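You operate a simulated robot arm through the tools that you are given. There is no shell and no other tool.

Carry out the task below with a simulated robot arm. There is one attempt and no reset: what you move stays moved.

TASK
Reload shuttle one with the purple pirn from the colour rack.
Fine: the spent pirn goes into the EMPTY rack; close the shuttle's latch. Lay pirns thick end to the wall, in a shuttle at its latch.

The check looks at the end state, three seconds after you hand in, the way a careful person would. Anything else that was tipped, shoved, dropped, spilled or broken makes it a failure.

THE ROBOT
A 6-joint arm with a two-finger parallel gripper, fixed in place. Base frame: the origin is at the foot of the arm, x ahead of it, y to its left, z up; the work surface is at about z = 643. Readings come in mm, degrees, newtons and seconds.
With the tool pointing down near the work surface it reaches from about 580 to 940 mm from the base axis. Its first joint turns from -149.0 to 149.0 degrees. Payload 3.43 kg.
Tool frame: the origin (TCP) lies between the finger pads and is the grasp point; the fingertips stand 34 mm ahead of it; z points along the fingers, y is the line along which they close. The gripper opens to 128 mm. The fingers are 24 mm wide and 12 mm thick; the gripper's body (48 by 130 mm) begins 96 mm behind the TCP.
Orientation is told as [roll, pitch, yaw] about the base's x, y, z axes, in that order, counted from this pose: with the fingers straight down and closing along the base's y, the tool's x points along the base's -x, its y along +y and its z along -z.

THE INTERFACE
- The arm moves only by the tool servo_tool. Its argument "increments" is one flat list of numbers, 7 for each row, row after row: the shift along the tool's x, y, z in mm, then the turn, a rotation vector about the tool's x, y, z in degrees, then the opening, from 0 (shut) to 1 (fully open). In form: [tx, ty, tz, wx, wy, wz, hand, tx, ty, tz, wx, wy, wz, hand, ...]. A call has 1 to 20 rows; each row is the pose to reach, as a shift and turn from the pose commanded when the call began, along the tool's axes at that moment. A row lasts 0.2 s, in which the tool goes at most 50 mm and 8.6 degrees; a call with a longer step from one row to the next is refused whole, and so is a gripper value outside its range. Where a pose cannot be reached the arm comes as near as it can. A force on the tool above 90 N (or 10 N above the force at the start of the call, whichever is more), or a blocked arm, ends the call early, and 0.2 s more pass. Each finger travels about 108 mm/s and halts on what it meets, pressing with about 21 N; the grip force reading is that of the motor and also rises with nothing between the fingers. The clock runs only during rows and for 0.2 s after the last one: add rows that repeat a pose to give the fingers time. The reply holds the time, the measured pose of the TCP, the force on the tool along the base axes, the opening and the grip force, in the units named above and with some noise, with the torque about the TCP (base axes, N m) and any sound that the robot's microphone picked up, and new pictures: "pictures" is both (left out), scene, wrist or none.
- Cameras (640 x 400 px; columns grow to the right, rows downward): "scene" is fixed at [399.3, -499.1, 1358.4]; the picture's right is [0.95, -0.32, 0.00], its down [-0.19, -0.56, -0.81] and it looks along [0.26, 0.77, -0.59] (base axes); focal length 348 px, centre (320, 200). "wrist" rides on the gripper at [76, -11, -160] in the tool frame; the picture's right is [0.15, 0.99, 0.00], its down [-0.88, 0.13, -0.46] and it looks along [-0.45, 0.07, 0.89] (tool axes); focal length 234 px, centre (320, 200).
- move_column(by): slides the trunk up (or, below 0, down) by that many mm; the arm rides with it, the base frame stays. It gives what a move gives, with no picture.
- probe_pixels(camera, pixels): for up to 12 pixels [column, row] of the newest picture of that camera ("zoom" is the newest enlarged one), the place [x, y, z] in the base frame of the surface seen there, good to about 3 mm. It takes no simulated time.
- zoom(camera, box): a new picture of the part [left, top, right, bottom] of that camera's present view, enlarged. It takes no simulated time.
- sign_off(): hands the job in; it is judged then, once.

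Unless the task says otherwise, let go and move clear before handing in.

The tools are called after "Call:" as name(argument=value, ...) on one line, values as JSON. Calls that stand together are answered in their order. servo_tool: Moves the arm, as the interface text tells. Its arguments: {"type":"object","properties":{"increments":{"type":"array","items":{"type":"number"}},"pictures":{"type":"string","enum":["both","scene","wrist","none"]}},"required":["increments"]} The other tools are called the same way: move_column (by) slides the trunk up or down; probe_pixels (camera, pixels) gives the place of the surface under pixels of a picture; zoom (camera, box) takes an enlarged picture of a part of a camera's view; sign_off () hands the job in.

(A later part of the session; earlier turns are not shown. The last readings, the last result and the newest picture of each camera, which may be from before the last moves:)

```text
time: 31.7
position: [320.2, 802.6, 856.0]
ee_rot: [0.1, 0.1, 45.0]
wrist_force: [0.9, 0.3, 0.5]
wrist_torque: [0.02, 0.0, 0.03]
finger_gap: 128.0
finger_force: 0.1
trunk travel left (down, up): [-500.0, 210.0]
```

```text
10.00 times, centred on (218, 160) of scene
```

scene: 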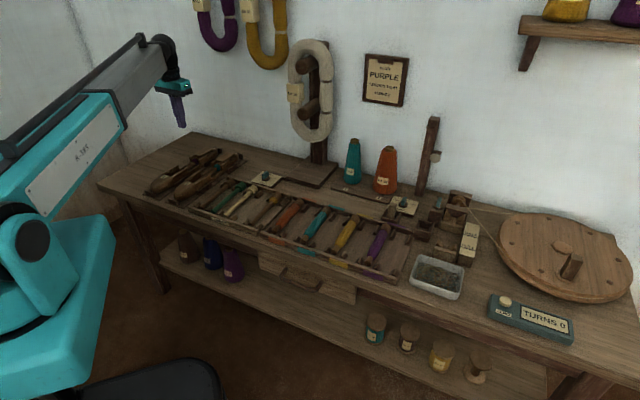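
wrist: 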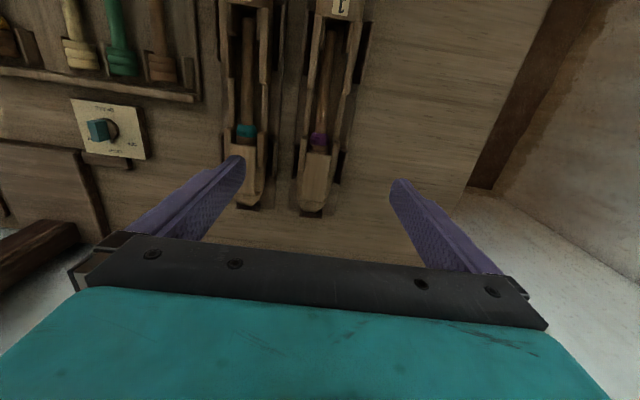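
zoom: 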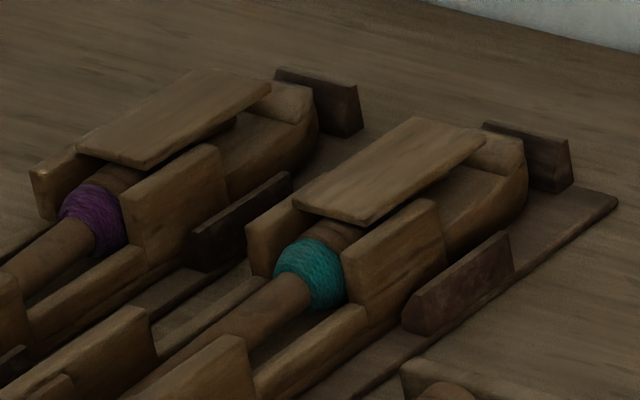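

Flap 1 looks aligned like flap 2. The chocks brace the shuttle sideways, which fits a swivel latch; I'll bring shut fingers to the right side of the free end, just above cheek height, ready to push it toward +v (the free bench side).

Call:
servo_tool(increments=[-10, -12, 25, 0, 0, 0, 0.7, -20, -24, 50, 0, 0, 0, 0.4, -31, -36, 80, 0, 0, 0, 0, -31, -36, 105, 0, 0, 0, 0, -31, -36, 122, 0, 0, 0, 0, -31, -36, 122, 0, 0, 0, 0])

Call:
zoom(camera="wrist", box=[260, 80, 420, 240])

Call:
zoom(camera="scene", box=[176, 130, 240, 170])

```text
time: 33.1
position: [368.2, 798.4, 735.9]
ee_rot: [0.1, 0.0, 45.0]
wrist_force: [0.3, -0.3, -0.2]
wrist_torque: [0.0, 0.03, 0.01]
finger_gap: 0.1
finger_force: 21.0
trunk travel left (down, up): [-500.0, 210.0]
```

scene: 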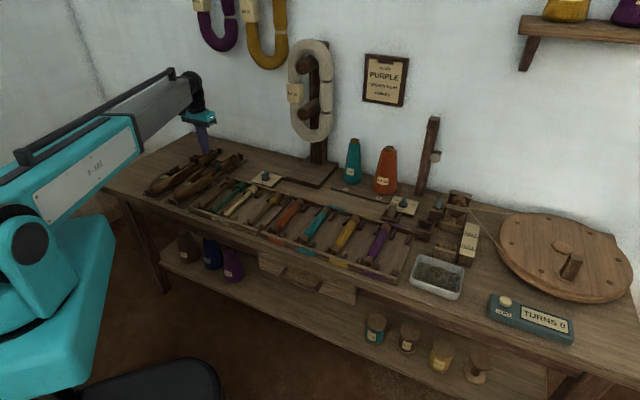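
wrist: 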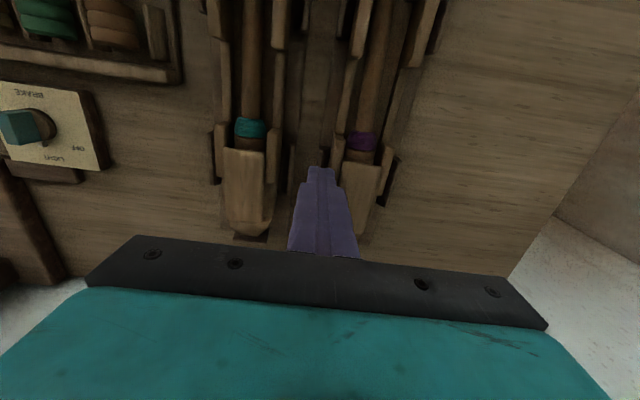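

```text
2.50 times, centred on (340, 160) of wrist
```

zoom: 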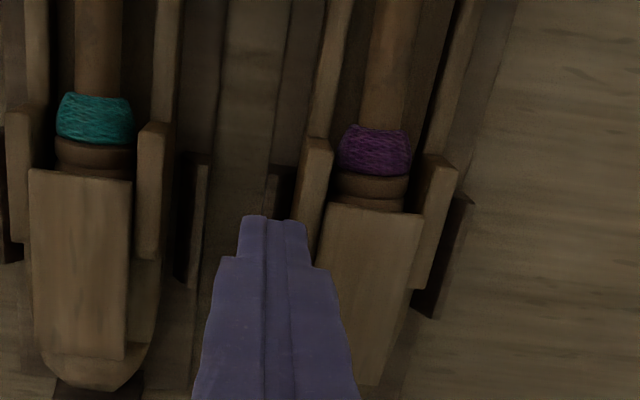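

```text
10.00 times, centred on (208, 150) of scene
```

zoom: 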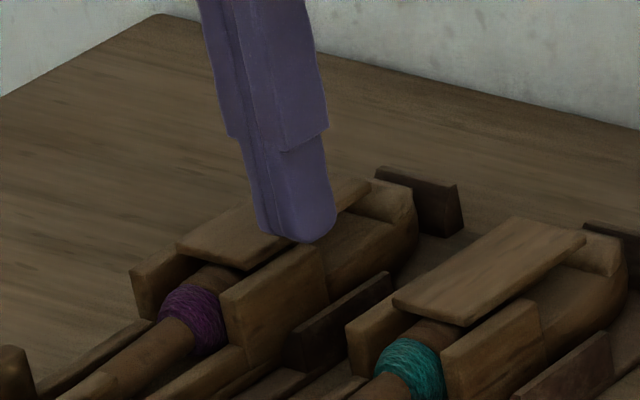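

Fingers are at v≈304 beside the flap. I lower ~14 mm and push sideways in small steps to v≈334.

Call:
servo_tool(increments=[0, 0, 8, 0, 0, 0, 0, 0, 0, 14.5, 0, 0, 0, 0, 0, 6, 14.5, 0, 0, 0, 0, 0, 12, 14.5, 0, 0, 0, 0, 0, 18, 14.5, 0, 0, 0, 0, 0, 24, 14.5, 0, 0, 0, 0, 0, 30, 14.5, 0, 0, 0, 0])

Call:
zoom(camera="wrist", box=[240, 80, 400, 240])

Call:
zoom(camera="scene", box=[176, 130, 240, 170])

```text
time: 34.7
position: [350.7, 814.1, 725.0]
ee_rot: [-0.3, 0.0, 44.6]
wrist_force: [22.9, -36.2, 29.7]
wrist_torque: [-1.36, -0.67, -0.02]
finger_gap: 0.0
finger_force: 21.0
trunk travel left (down, up): [-500.0, 210.0]
```

scene: 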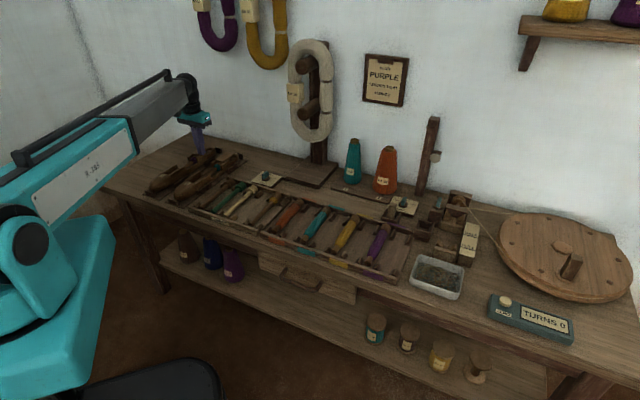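
wrist: 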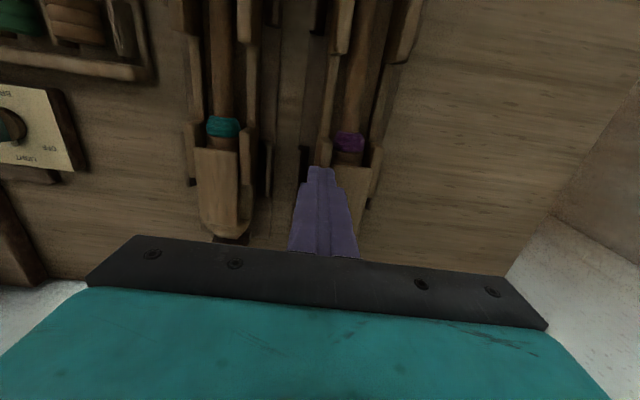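

```text
2.50 times, centred on (320, 160) of wrist
```

zoom: 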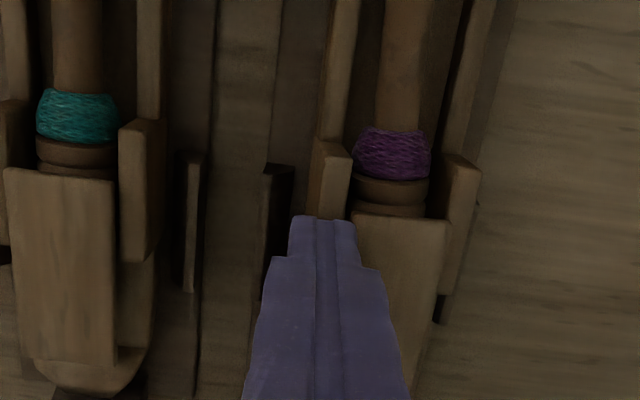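

```text
10.00 times, centred on (208, 150) of scene
```

zoom: 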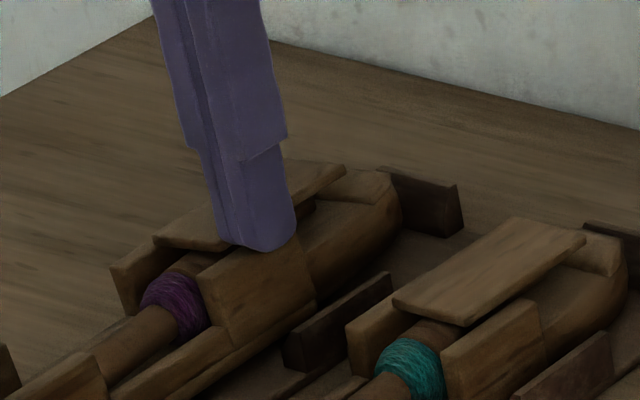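

The push meets ~43 N and just shoves the shuttle against its chock; the flap doesn't swivel to +v. I back off and inspect.

Call:
servo_tool(increments=[0, -6, 0, 0, 0, 0, 0, 0, -14, 0, 0, 0, 0, 0, 0, -20, 0, 0, 0, 0, 0, 0, -22, -30, 0, 0, 0, 0, 0, -10, -70, 0, 0, 0, 0.4, 0, 0, -110, 0, 0, 0, 0.8, 0, 15, -130, 0, 0, 0, 1])

Call:
zoom(camera="wrist", box=[260, 60, 400, 220])

Call:
zoom(camera="scene", box=[180, 140, 244, 180])

```text
time: 36.3
position: [335.9, 833.7, 852.8]
ee_rot: [0.2, 0.0, 45.0]
wrist_force: [-0.3, 0.1, 0.3]
wrist_torque: [0.03, -0.01, -0.01]
finger_gap: 128.3
finger_force: 0.0
trunk travel left (down, up): [-500.0, 210.0]
```

scene: 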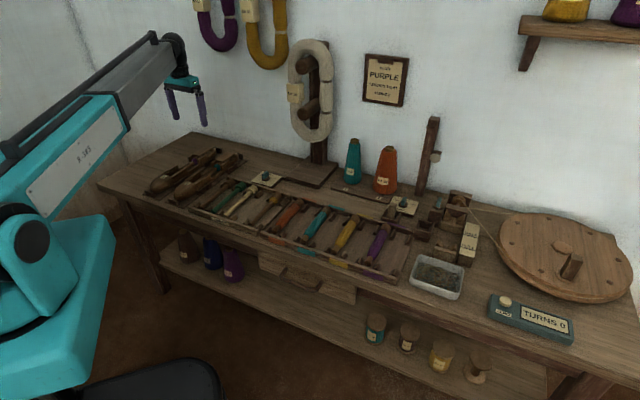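
wrist: 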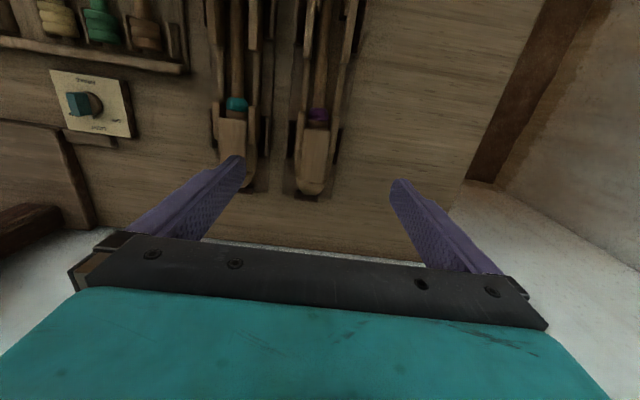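

```text
2.50 times, centred on (330, 140) of wrist
```

zoom: 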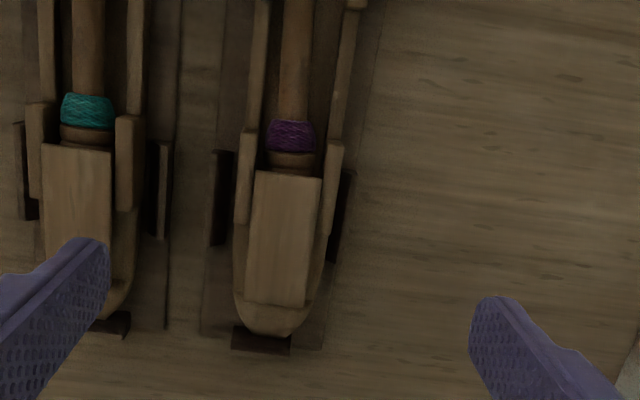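

```text
10.00 times, centred on (212, 160) of scene
```

zoom: 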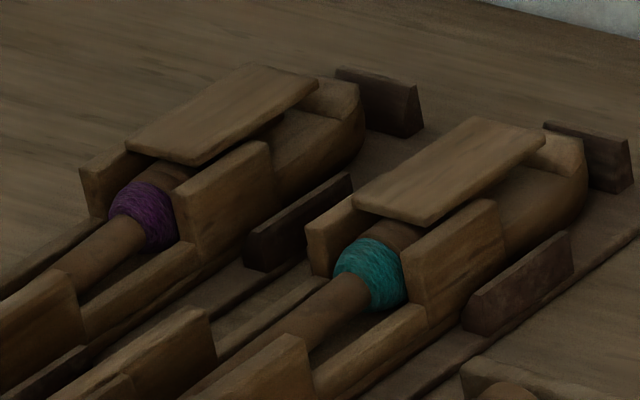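

The last push was inconclusive since the finger rode up on the cheek. I'll measure the flap's present position and do a cleaner test: grip its free end and try a small sideways/slide motion.

Call:
zoom(camera="wrist", box=[285, 90, 355, 200])

```text
3.64 times, centred on (320, 145) of wrist
```

zoom: 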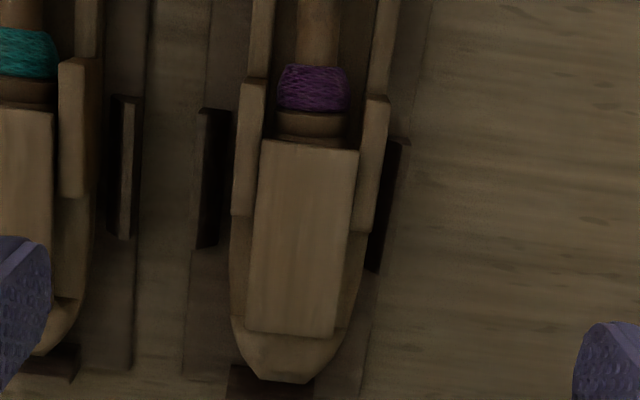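

Call:
probe_pixels(camera="zoom", pixels=[[266, 148], [352, 156], [252, 325], [332, 331], [252, 130], [375, 130], [238, 205], [367, 215], [290, 370], [305, 240], [310, 125], [315, 30]])

```text
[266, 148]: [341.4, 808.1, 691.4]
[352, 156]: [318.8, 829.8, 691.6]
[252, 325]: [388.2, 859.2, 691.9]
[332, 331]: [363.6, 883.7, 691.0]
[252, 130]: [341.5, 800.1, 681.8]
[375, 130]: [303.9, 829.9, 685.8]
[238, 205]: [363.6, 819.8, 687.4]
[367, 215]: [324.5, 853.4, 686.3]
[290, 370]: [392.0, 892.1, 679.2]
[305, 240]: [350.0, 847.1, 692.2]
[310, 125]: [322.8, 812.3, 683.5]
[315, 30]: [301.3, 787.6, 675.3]
```

Flap is at u 812–882, front centre v≈346. I grip its free end from above again.

Call:
servo_tool(increments=[1, -2, 40, 0, 0, -1, 0.7, 3, -5.5, 80, 0, 0, -2, 0.45, 3, -5.5, 110, 0, 0, -2, 0.38, 3, -5.5, 125, 0, 0, -2, 0.38, 3, -5.5, 132, 0, 0, -2, 0.38, 3, -5.5, 132, 0, 0, -2, 0.32, 3, -5.5, 132, 0, 0, -2, 0.24, 3, -5.5, 132, 0, 0, -2, 0.2, 3, -5.5, 132, 0, 0, -2, 0.2])

Call:
zoom(camera="wrist", box=[250, 80, 390, 220])

Call:
zoom(camera="scene", box=[180, 130, 244, 170])

```text
time: 38.3
position: [335.9, 825.3, 718.0]
ee_rot: [0.3, -0.1, 47.0]
wrist_force: [-0.9, 1.6, 3.9]
wrist_torque: [0.02, -0.08, 0.14]
finger_gap: 34.6
finger_force: 20.5
trunk travel left (down, up): [-500.0, 210.0]
```

scene: 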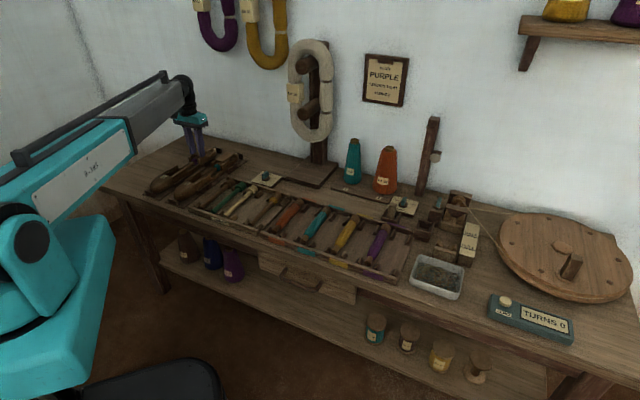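
wrist: 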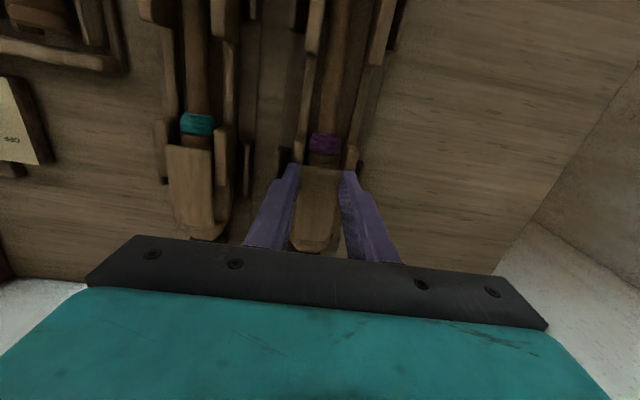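

```text
2.86 times, centred on (320, 150) of wrist
```

zoom: 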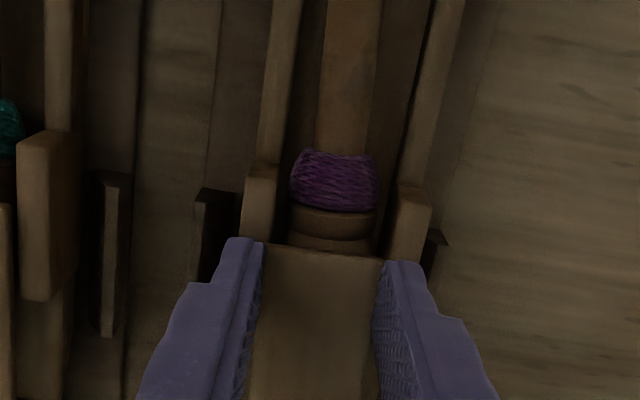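

```text
10.00 times, centred on (212, 150) of scene
```

zoom: 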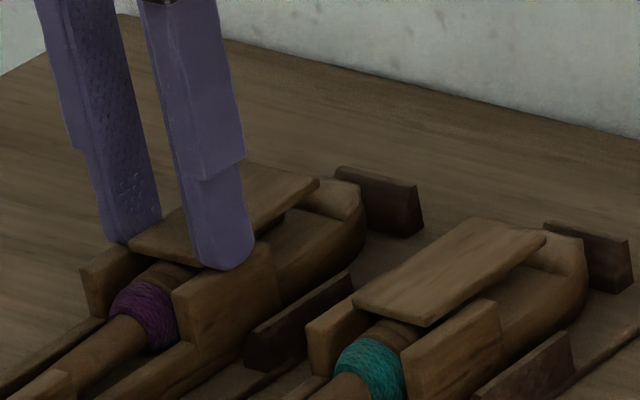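

Gripped (34.6 mm, 20.5 N). Test a small swivel: 6 mm toward +v with 5.4° yaw about the wall end.

Call:
servo_tool(increments=[0, 2, -0.5, 0, 0, 1.8, 0.2, 0, 4, -0.5, 0, 0, 3.6, 0.2, 0, 6, -0.5, 0, 0, 5.4, 0.2, 0, 6, -0.5, 0, 0, 5.4, 0.2], pictures="wrist")

Call:
zoom(camera="wrist", box=[250, 80, 390, 220])

Call:
zoom(camera="scene", box=[180, 130, 244, 170])

```text
time: 39.3
position: [335.1, 828.3, 719.0]
ee_rot: [0.1, 0.1, 41.5]
wrist_force: [4.7, -8.9, -0.4]
wrist_torque: [-0.46, -0.3, 0.56]
finger_gap: 35.2
finger_force: 21.2
trunk travel left (down, up): [-500.0, 210.0]
```

wrist: 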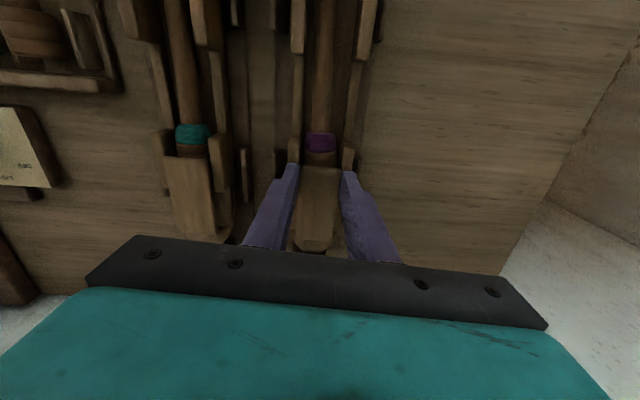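

```text
2.86 times, centred on (320, 150) of wrist
```

zoom: 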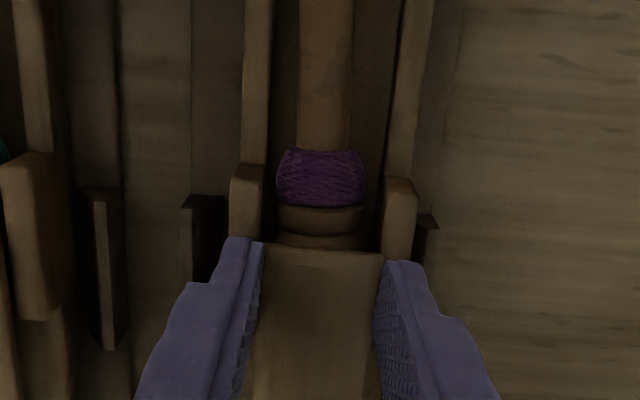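

```text
10.00 times, centred on (212, 150) of scene
```

zoom: 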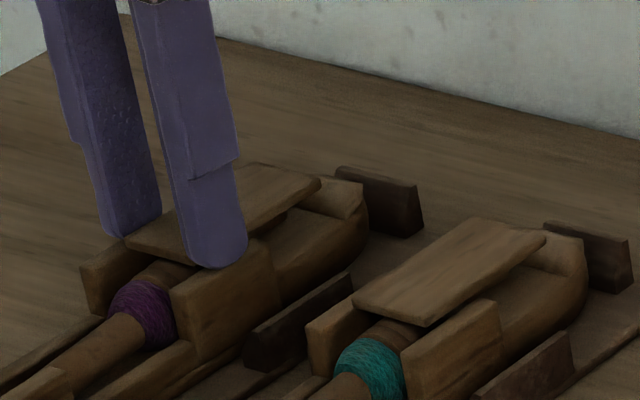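

In the zoom the flap's front moved ~3.5 mm relative to the butt with only ~10 N, so it does swivel about a vertical pin. I continue by 10° more, a hair higher to clear the cheek.

Call:
servo_tool(increments=[0.1, 2.7, -0.7, 0, 0, 2.5, 0.2, 0.2, 5.35, -1.2, 0, 0, 5, 0.2, 0.1, 8, -1.5, 0, 0, 7.5, 0.2, 0, 10.7, -1.5, 0, 0, 10, 0.2], pictures="wrist")

Call:
zoom(camera="wrist", box=[250, 80, 390, 220])

Call:
zoom(camera="scene", box=[140, 130, 252, 200])

```text
time: 40.3
position: [332.9, 835.1, 725.3]
ee_rot: [-0.2, -0.5, 31.4]
wrist_force: [27.2, -21.8, 22.8]
wrist_torque: [-1.26, -1.5, 0.61]
finger_gap: 38.8
finger_force: 20.7
trunk travel left (down, up): [-500.0, 210.0]
```

wrist: 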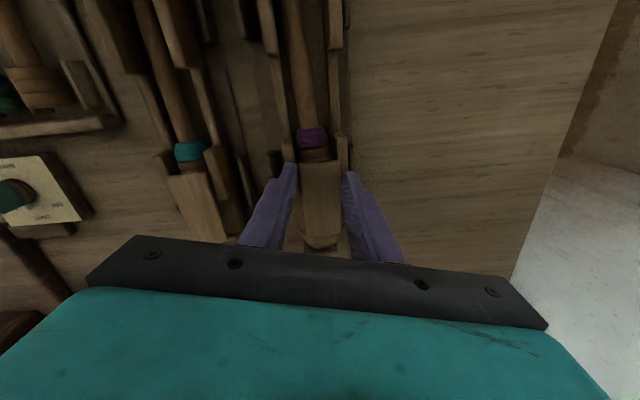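

```text
2.86 times, centred on (320, 150) of wrist
```

zoom: 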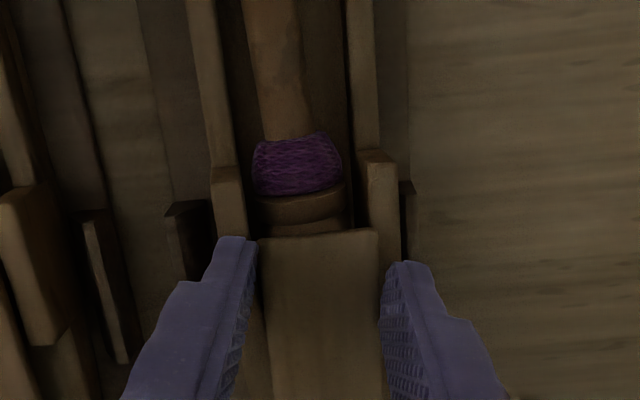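

```text
5.71 times, centred on (196, 165) of scene
```

zoom: 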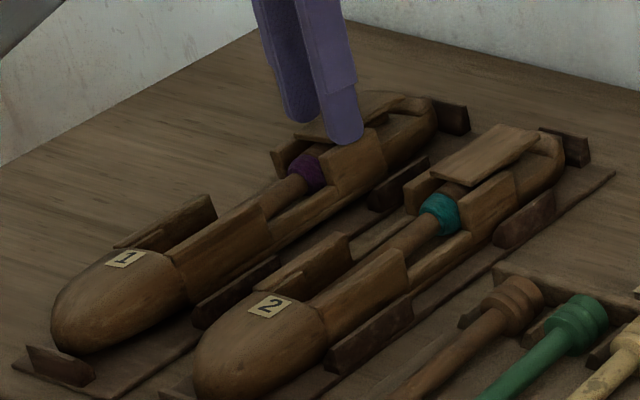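

Beyond ~2° the flap stops (forces 27/−22/23 N, fingers skewed to 38.8 mm): +v is the closed stop. The earlier slip showed it turning freely the other way, toward −v. I reverse to the previous grip pose and check.

Call:
servo_tool(increments=[-0.8, -4.1, 0.5, 0, 0, -3.9, 0.2, -1.7, -8.2, 1, 0, 0, -7.7, 0.2, -2.5, -12.2, 1.5, 0, 0, -11.6, 0.2, -3.3, -16.3, 2, 0, 0, -15.4, 0.2, -3.3, -16.3, 2, 0, 0, -15.4, 0.2], pictures="wrist")

Call:
zoom(camera="wrist", box=[250, 80, 390, 220])

Call:
zoom(camera="scene", box=[140, 140, 250, 210])

```text
time: 41.5
position: [336.2, 826.9, 718.6]
ee_rot: [0.5, -0.2, 47.1]
wrist_force: [-4.7, -0.4, 8.9]
wrist_torque: [0.1, 0.15, 0.04]
finger_gap: 34.3
finger_force: 20.9
trunk travel left (down, up): [-500.0, 210.0]
```

wrist: 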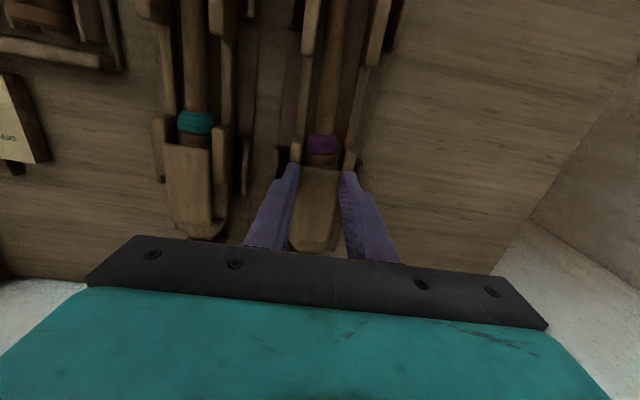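

```text
2.86 times, centred on (320, 150) of wrist
```

zoom: 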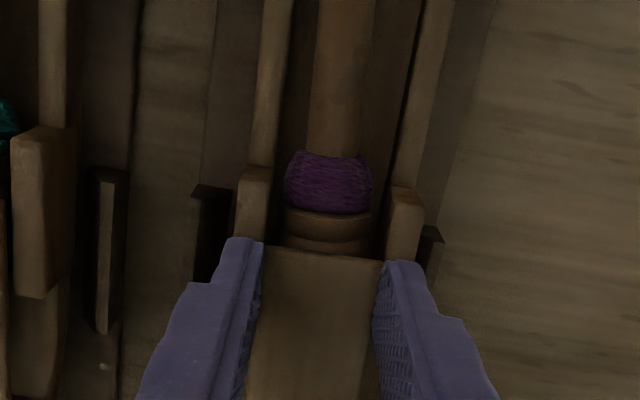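

```text
5.71 times, centred on (195, 175) of scene
```

zoom: 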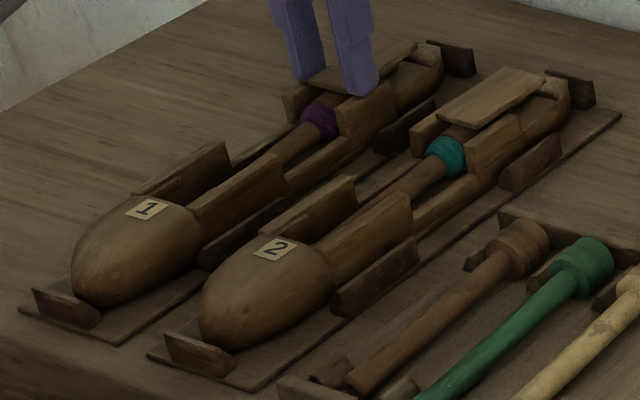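

Back in place. Now test the other way: 14 mm toward −v with 10° yaw, 1.5 mm higher.

Call:
servo_tool(increments=[0, 0, -1.5, 0, 0, 0, 0.2, 0, -3.5, -1.5, 0, 0, -2.5, 0.2, 0, -7, -1.5, 0, 0, -5, 0.2, 0, -10.5, -1.5, 0, 0, -7.5, 0.2, 0, -14, -1.5, 0, 0, -10, 0.2], pictures="wrist")

Call:
zoom(camera="wrist", box=[250, 80, 390, 220])

Call:
zoom(camera="scene", box=[140, 140, 250, 210])

```text
time: 42.7
position: [346.7, 816.7, 720.0]
ee_rot: [0.2, 0.0, 56.9]
wrist_force: [-0.3, 0.2, -1.7]
wrist_torque: [0.14, -0.16, -0.02]
finger_gap: 34.4
finger_force: 20.9
trunk travel left (down, up): [-500.0, 210.0]
```

wrist: 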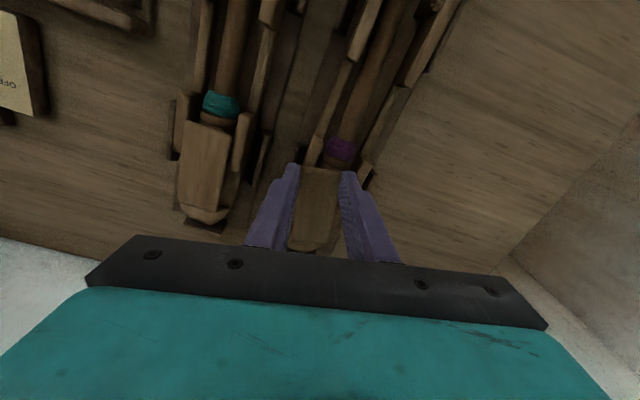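

```text
2.86 times, centred on (320, 150) of wrist
```

zoom: 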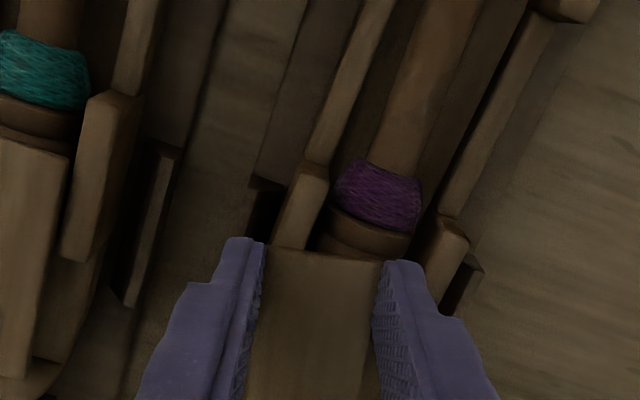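

```text
5.71 times, centred on (195, 175) of scene
```

zoom: 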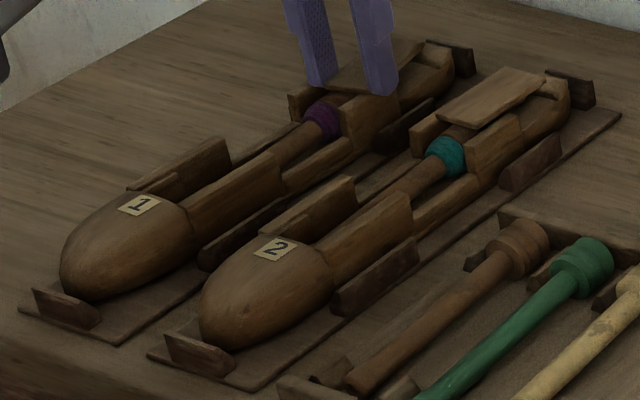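

Success: the flap swings freely toward −v (wrist zoom: flap now at ~12° to the shuttle, force ≈0). I continue the swing about a pin near u≈884, v≈345 to about 25°.

Call:
servo_tool(increments=[-0.5, -3.7, 0, 0, 0, -3.3, 0.2, -1.1, -7.3, 0, 0, 0, -6.6, 0.2, -1.7, -10.8, 0, 0, 0, -9.8, 0.2, -2.3, -14.2, 0, 0, 0, -13, 0.2], pictures="wrist")

Call:
zoom(camera="wrist", box=[230, 60, 410, 240])

Call:
zoom(camera="scene", box=[140, 130, 250, 200])

```text
time: 43.7
position: [358.0, 811.4, 720.6]
ee_rot: [0.3, -0.2, 70.2]
wrist_force: [-10.4, 8.3, 0.2]
wrist_torque: [0.8, 0.25, 0.54]
finger_gap: 34.6
finger_force: 21.0
trunk travel left (down, up): [-500.0, 210.0]
```

wrist: 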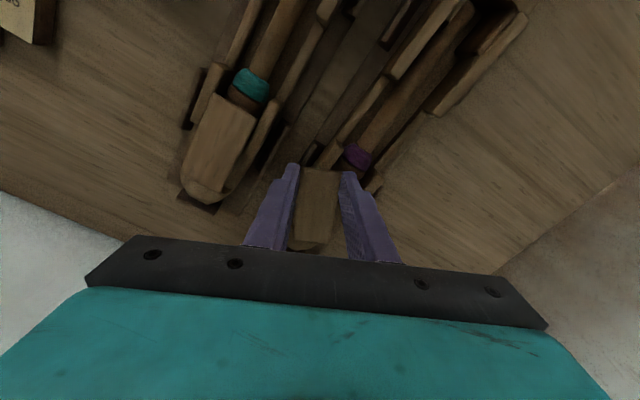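

```text
2.22 times, centred on (320, 150) of wrist
```

zoom: 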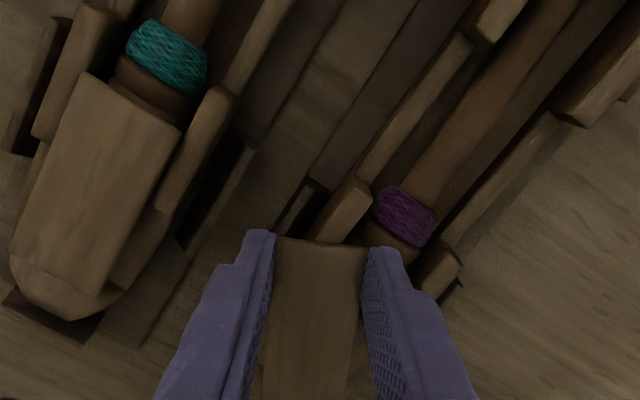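

```text
5.71 times, centred on (195, 165) of scene
```

zoom: 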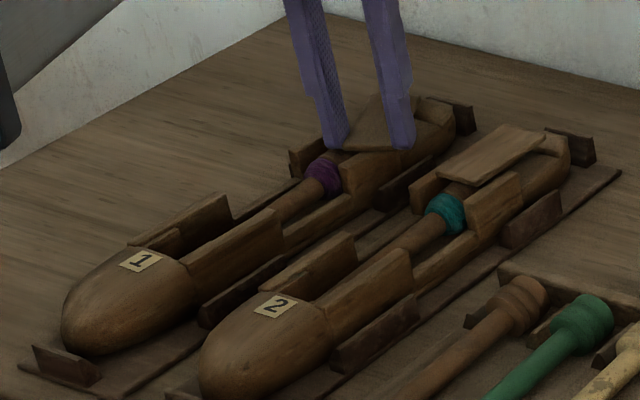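

The flap now stands ~25° open, and shuttle 2 is ample distance away (its cheek at v≈257–262). I keep swinging to ~43°.

Call:
servo_tool(increments=[0, -4.8, 0, 0, 0, -4.5, 0.2, -0.2, -9.4, 0, 0, 0, -9, 0.2, -1.2, -14.2, 0, 0, 0, -13.5, 0.2, -2.5, -18.9, 0, 0, 0, -18, 0.2], pictures="wrist")

Call:
zoom(camera="wrist", box=[230, 60, 410, 240])

Call:
zoom(camera="scene", box=[140, 130, 250, 200])

```text
time: 44.7
position: [377.9, 806.6, 719.9]
ee_rot: [0.2, -0.1, 88.1]
wrist_force: [-11.8, 7.1, -0.6]
wrist_torque: [0.52, 0.43, 0.46]
finger_gap: 37.0
finger_force: 20.8
trunk travel left (down, up): [-500.0, 210.0]
```

wrist: 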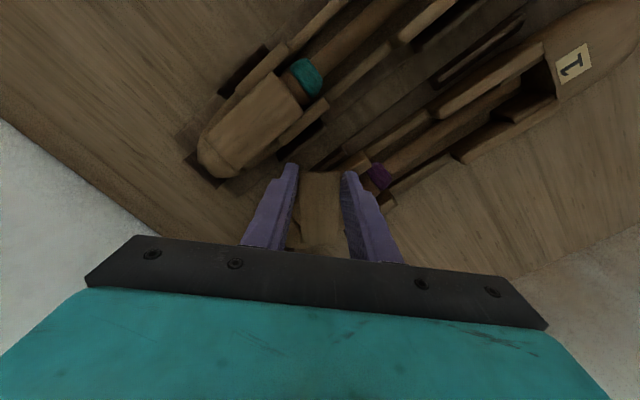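

```text
2.22 times, centred on (320, 150) of wrist
```

zoom: 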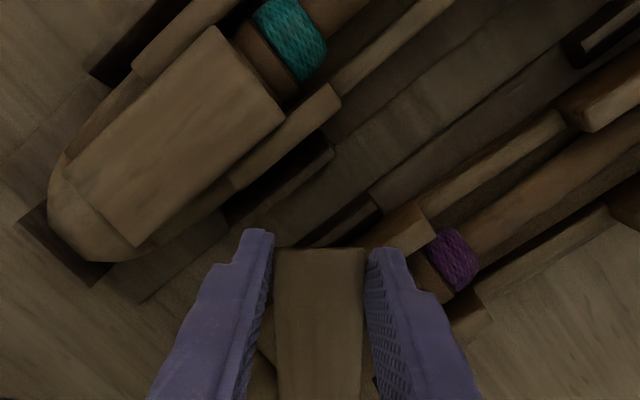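

```text
5.71 times, centred on (195, 165) of scene
```

zoom: 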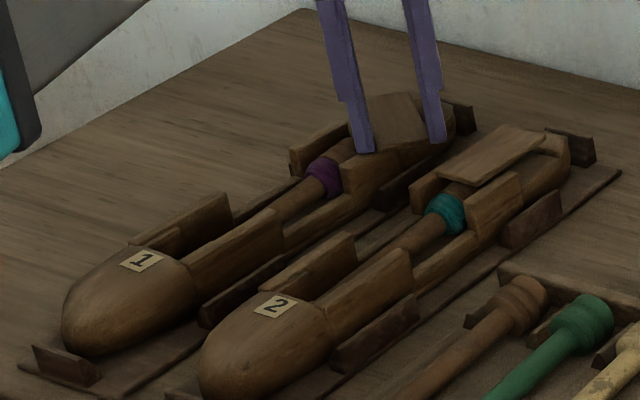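

Open ~43°. Continue to ~61°.

Call:
servo_tool(increments=[-0.5, -4.7, 0, 0, 0, -4.5, 0.2, -1.2, -9.3, 0, 0, 0, -9, 0.2, -2.2, -14, 0, 0, 0, -13.5, 0.2, -3.5, -18.7, 0, 0, 0, -18, 0.2], pictures="wrist")

Call:
zoom(camera="wrist", box=[230, 60, 450, 240])

Call:
zoom(camera="scene", box=[140, 130, 250, 200])

```text
time: 45.7
position: [397.8, 809.2, 719.7]
ee_rot: [0.2, -0.2, 106.1]
wrist_force: [-11.0, 5.8, -4.6]
wrist_torque: [0.36, 0.45, 0.33]
finger_gap: 37.9
finger_force: 21.2
trunk travel left (down, up): [-500.0, 210.0]
```

wrist: 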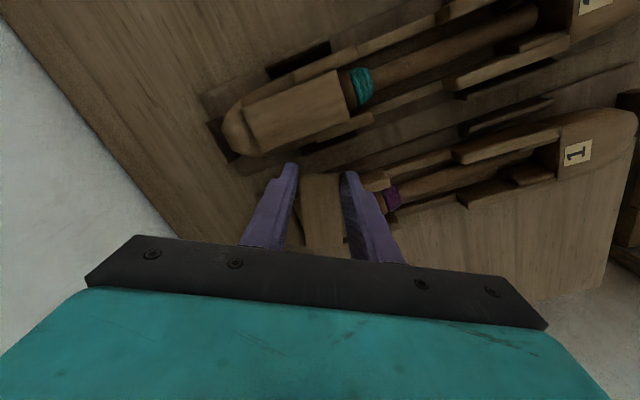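

```text
2.22 times, centred on (340, 150) of wrist
```

zoom: 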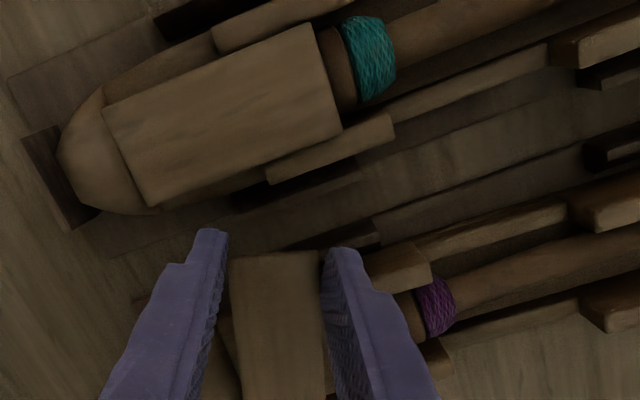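

```text
5.71 times, centred on (195, 165) of scene
```

zoom: 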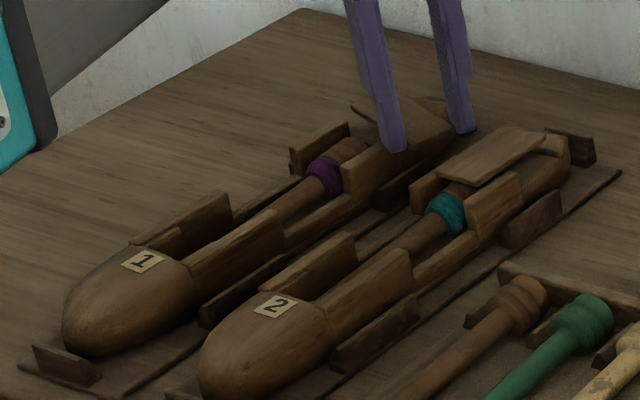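

Flap ~62° open, which uncovers the butt. I release, rise and return to yaw 45 above the pirn.

Call:
servo_tool(increments=[0, 0, 0, 0, 0, 0, 0.34, 0, 0, -1, 0, 0, 0, 0.36, 0, 0, -15, 0, 0, 0, 0.36, 0, 0, -50, 0, 0, 0, 0.36, 0, 13, -80, 0, 0, 7.6, 0.36, 0, 27, -110, 0, 0, 15.3, 0.36, 0, 40, -130, 0, 0, 23, 0.4, 0, 54, -140, 0, 0, 30.5, 0.4, 0, 67, -140, 0, 0, 38, 0.4, 0, 81, -140, 0, 0, 46, 0.4, -2, 95, -140, 0, 0, 53.5, 0.4, -3.2, 108, -140, 0, 0, 61.1, 0.4])

Call:
zoom(camera="wrist", box=[240, 20, 420, 220])

Call:
zoom(camera="scene", box=[140, 140, 250, 210])

```text
time: 48.3
position: [293.5, 782.6, 860.5]
ee_rot: [0.2, 0.1, 44.7]
wrist_force: [-0.4, -0.6, 0.0]
wrist_torque: [-0.01, -0.03, 0.01]
finger_gap: 51.4
finger_force: 0.1
trunk travel left (down, up): [-500.0, 210.0]
```

scene: 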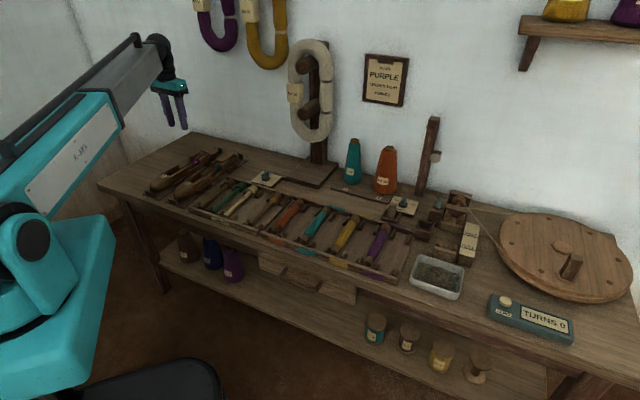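
wrist: 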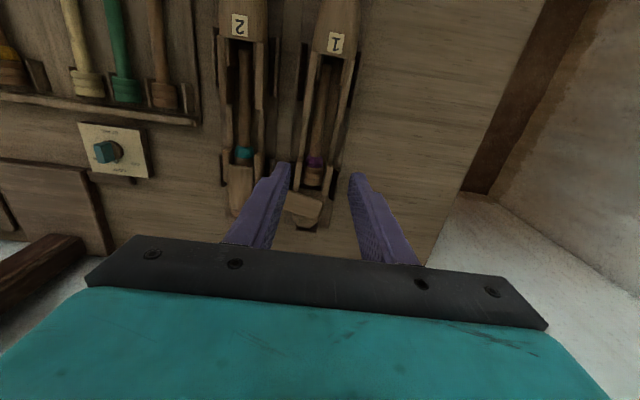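

```text
2.00 times, centred on (330, 120) of wrist
```

zoom: 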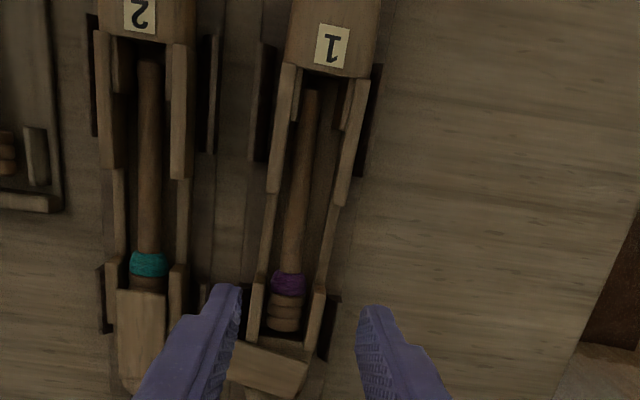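

```text
5.71 times, centred on (195, 175) of scene
```

zoom: 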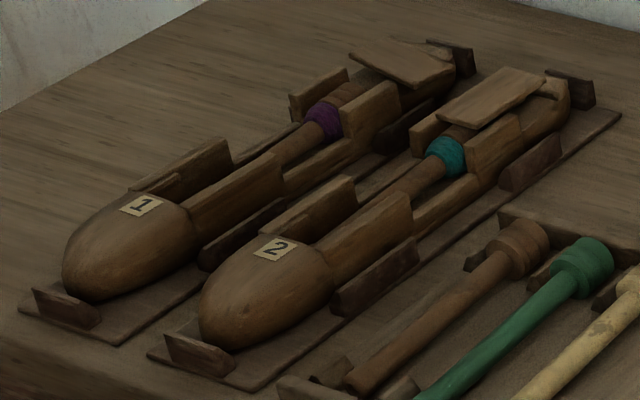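

The latch is open and the butt's rings are visible (wrist zoom (285,315)). I probe the spent pirn and surrounding rims.

Call:
probe_pixels(camera="zoom", pixels=[[310, 95], [305, 130], [300, 180], [294, 230], [287, 283], [286, 300], [283, 322], [281, 331], [267, 225], [326, 230], [280, 240], [312, 235]])

Call:
probe_pixels(camera="wrist", pixels=[[320, 105], [306, 130], [335, 135], [300, 140], [338, 145], [336, 42], [298, 205], [315, 212]])

```text
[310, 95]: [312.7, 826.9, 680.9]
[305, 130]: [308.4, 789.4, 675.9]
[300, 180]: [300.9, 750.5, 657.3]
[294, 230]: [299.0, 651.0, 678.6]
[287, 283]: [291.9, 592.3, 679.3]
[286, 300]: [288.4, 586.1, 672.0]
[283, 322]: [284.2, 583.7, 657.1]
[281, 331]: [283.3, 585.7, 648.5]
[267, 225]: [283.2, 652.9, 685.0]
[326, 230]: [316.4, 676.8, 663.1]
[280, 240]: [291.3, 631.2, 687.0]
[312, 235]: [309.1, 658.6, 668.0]
```

```text
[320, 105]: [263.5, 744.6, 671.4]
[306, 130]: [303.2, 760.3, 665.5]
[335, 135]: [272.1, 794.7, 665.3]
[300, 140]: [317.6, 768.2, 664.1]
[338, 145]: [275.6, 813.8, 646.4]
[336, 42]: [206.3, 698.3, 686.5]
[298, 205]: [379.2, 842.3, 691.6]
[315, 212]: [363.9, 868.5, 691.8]
```

Call:
zoom(camera="wrist", box=[270, 40, 380, 200])

```text
2.50 times, centred on (325, 120) of wrist
```

zoom: 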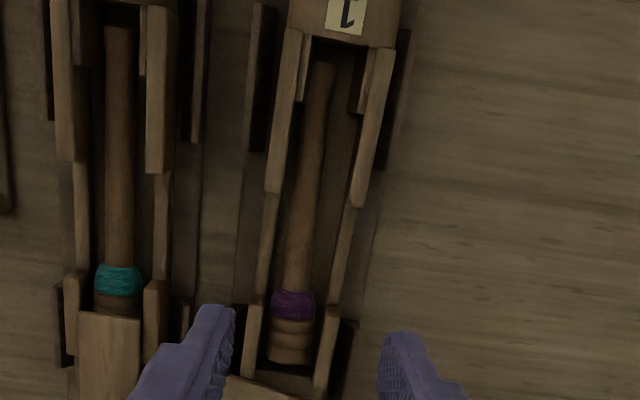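

Call:
probe_pixels(camera="zoom", pixels=[[323, 66], [318, 110], [308, 170], [302, 220], [297, 265], [293, 303], [292, 330], [289, 352], [287, 362], [264, 245], [343, 245], [345, 25]])

Call:
probe_pixels(camera="zoom", pixels=[[283, 150], [362, 170], [253, 335], [324, 355], [278, 200], [325, 200], [332, 120], [300, 130], [258, 375], [285, 385], [270, 300], [315, 310]])

```text
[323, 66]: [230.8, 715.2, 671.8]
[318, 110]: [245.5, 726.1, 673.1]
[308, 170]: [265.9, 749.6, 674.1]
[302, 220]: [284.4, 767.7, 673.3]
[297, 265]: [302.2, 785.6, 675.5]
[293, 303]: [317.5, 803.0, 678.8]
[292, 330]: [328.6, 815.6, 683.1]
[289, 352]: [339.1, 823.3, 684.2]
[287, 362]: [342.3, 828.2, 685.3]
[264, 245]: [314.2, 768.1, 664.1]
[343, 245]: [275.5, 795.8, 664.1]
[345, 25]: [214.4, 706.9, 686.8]
```

```text
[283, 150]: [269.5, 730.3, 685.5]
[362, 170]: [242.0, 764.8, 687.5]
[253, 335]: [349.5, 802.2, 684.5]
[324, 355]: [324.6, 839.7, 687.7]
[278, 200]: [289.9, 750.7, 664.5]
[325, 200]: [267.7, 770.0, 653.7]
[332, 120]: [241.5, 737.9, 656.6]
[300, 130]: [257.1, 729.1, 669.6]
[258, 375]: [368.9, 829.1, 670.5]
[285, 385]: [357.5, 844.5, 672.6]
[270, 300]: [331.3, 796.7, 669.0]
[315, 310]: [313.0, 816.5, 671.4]
```

The pirn lies straight at v≈342, u 667–830, collar (u 781–797, radius ~12) above low rims (z≈664). Before picking, I measure where neighbours' butts sit in the EMPTY rack.

Call:
zoom(camera="scene", box=[215, 175, 305, 235])

```text
6.67 times, centred on (260, 205) of scene
```

zoom: 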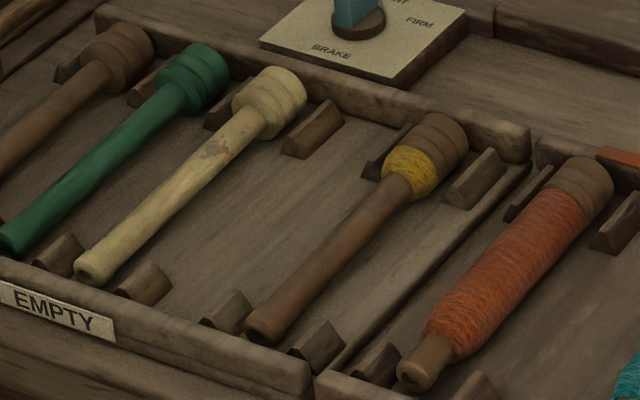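

Call:
probe_pixels(camera="zoom", pixels=[[440, 130], [412, 165], [390, 195], [300, 290], [258, 325], [275, 85], [255, 115], [180, 190], [92, 265], [320, 115], [395, 140], [475, 165]])

Call:
probe_pixels(camera="zoom", pixels=[[150, 275], [228, 308], [330, 330], [350, 160], [310, 130], [200, 290], [250, 200], [465, 130], [300, 70], [400, 95], [270, 370], [40, 240]])

```text
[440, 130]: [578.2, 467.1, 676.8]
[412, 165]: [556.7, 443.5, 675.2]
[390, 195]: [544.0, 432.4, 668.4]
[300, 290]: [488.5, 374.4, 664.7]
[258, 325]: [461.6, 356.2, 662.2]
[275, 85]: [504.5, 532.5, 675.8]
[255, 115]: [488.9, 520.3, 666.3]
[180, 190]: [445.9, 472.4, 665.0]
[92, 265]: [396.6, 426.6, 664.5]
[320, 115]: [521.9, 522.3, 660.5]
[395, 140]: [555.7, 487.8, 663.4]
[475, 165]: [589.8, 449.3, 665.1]
```

```text
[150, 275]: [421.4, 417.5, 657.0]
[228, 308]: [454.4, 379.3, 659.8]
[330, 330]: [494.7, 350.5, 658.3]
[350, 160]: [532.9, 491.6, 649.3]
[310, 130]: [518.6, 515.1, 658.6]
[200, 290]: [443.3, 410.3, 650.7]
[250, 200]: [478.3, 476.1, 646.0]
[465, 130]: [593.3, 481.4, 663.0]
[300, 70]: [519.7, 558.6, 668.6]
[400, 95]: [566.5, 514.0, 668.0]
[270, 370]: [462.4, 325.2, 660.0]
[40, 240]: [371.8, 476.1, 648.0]
```

Shift from shuttle to rack is Δu≈−85, slot centre v≈−26, Δz≈−8.5. I descend to the pirn's collar (u≈780), first to 5 mm above grasp height.

Call:
servo_tool(increments=[-10, -1.5, 40, 0, 0, -0.3, 0.38, -19, -3.3, 80, 0, 0, -0.3, 0.36, -19, -3.3, 120, 0, 0, -0.3, 0.36, -19, -3.3, 145, 0, 0, -0.3, 0.36, -19, -3.3, 155, 0, 0, -0.3, 0.36, -19, -3.3, 155, 0, 0, -0.3, 0.36])

Call:
zoom(camera="wrist", box=[250, 80, 400, 230])

Call:
zoom(camera="scene", box=[160, 130, 240, 190])

```text
time: 49.7
position: [310.8, 794.9, 704.3]
ee_rot: [0.3, 0.1, 45.1]
wrist_force: [0.1, 0.6, -0.6]
wrist_torque: [0.0, 0.0, 0.01]
finger_gap: 46.0
finger_force: 0.0
trunk travel left (down, up): [-500.0, 210.0]
```

scene: 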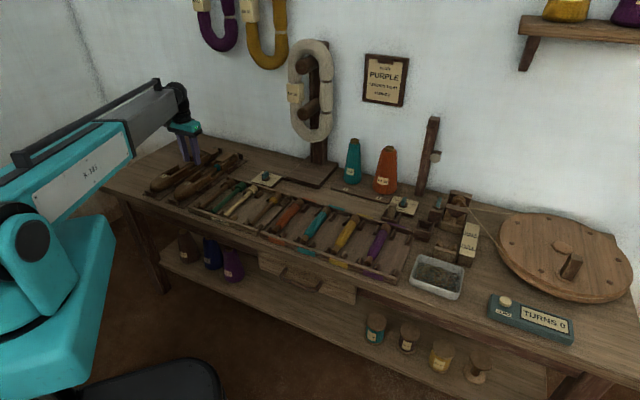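
wrist: 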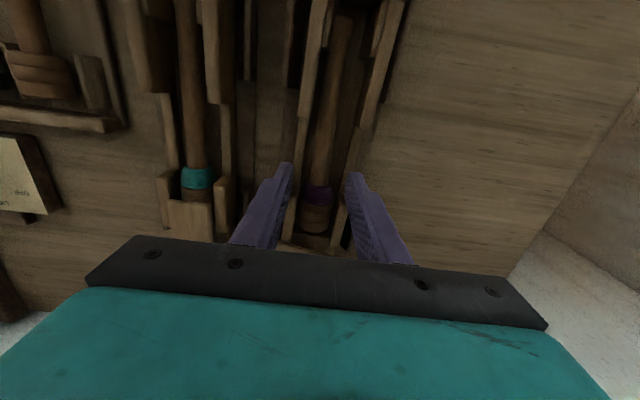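

```text
2.67 times, centred on (325, 155) of wrist
```

zoom: 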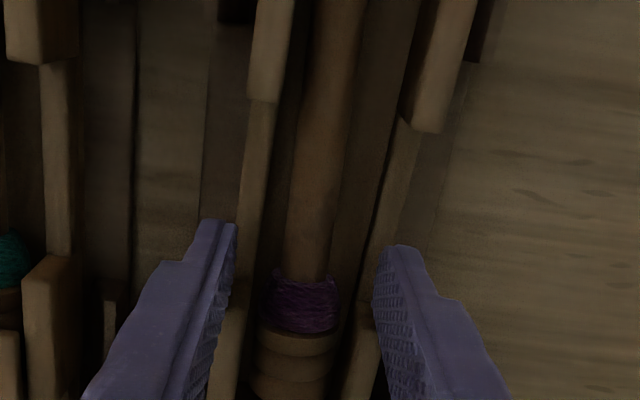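

```text
6.67 times, centred on (200, 160) of scene
```

zoom: 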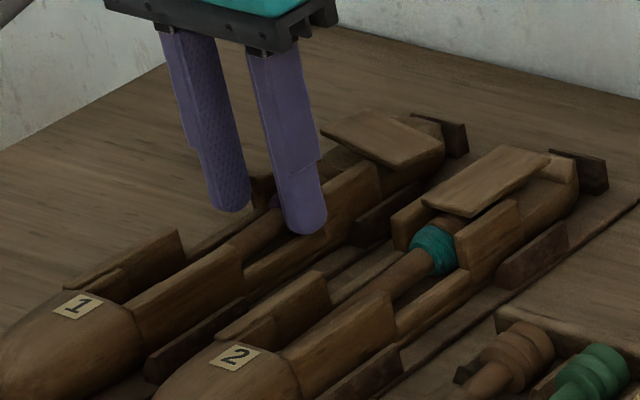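

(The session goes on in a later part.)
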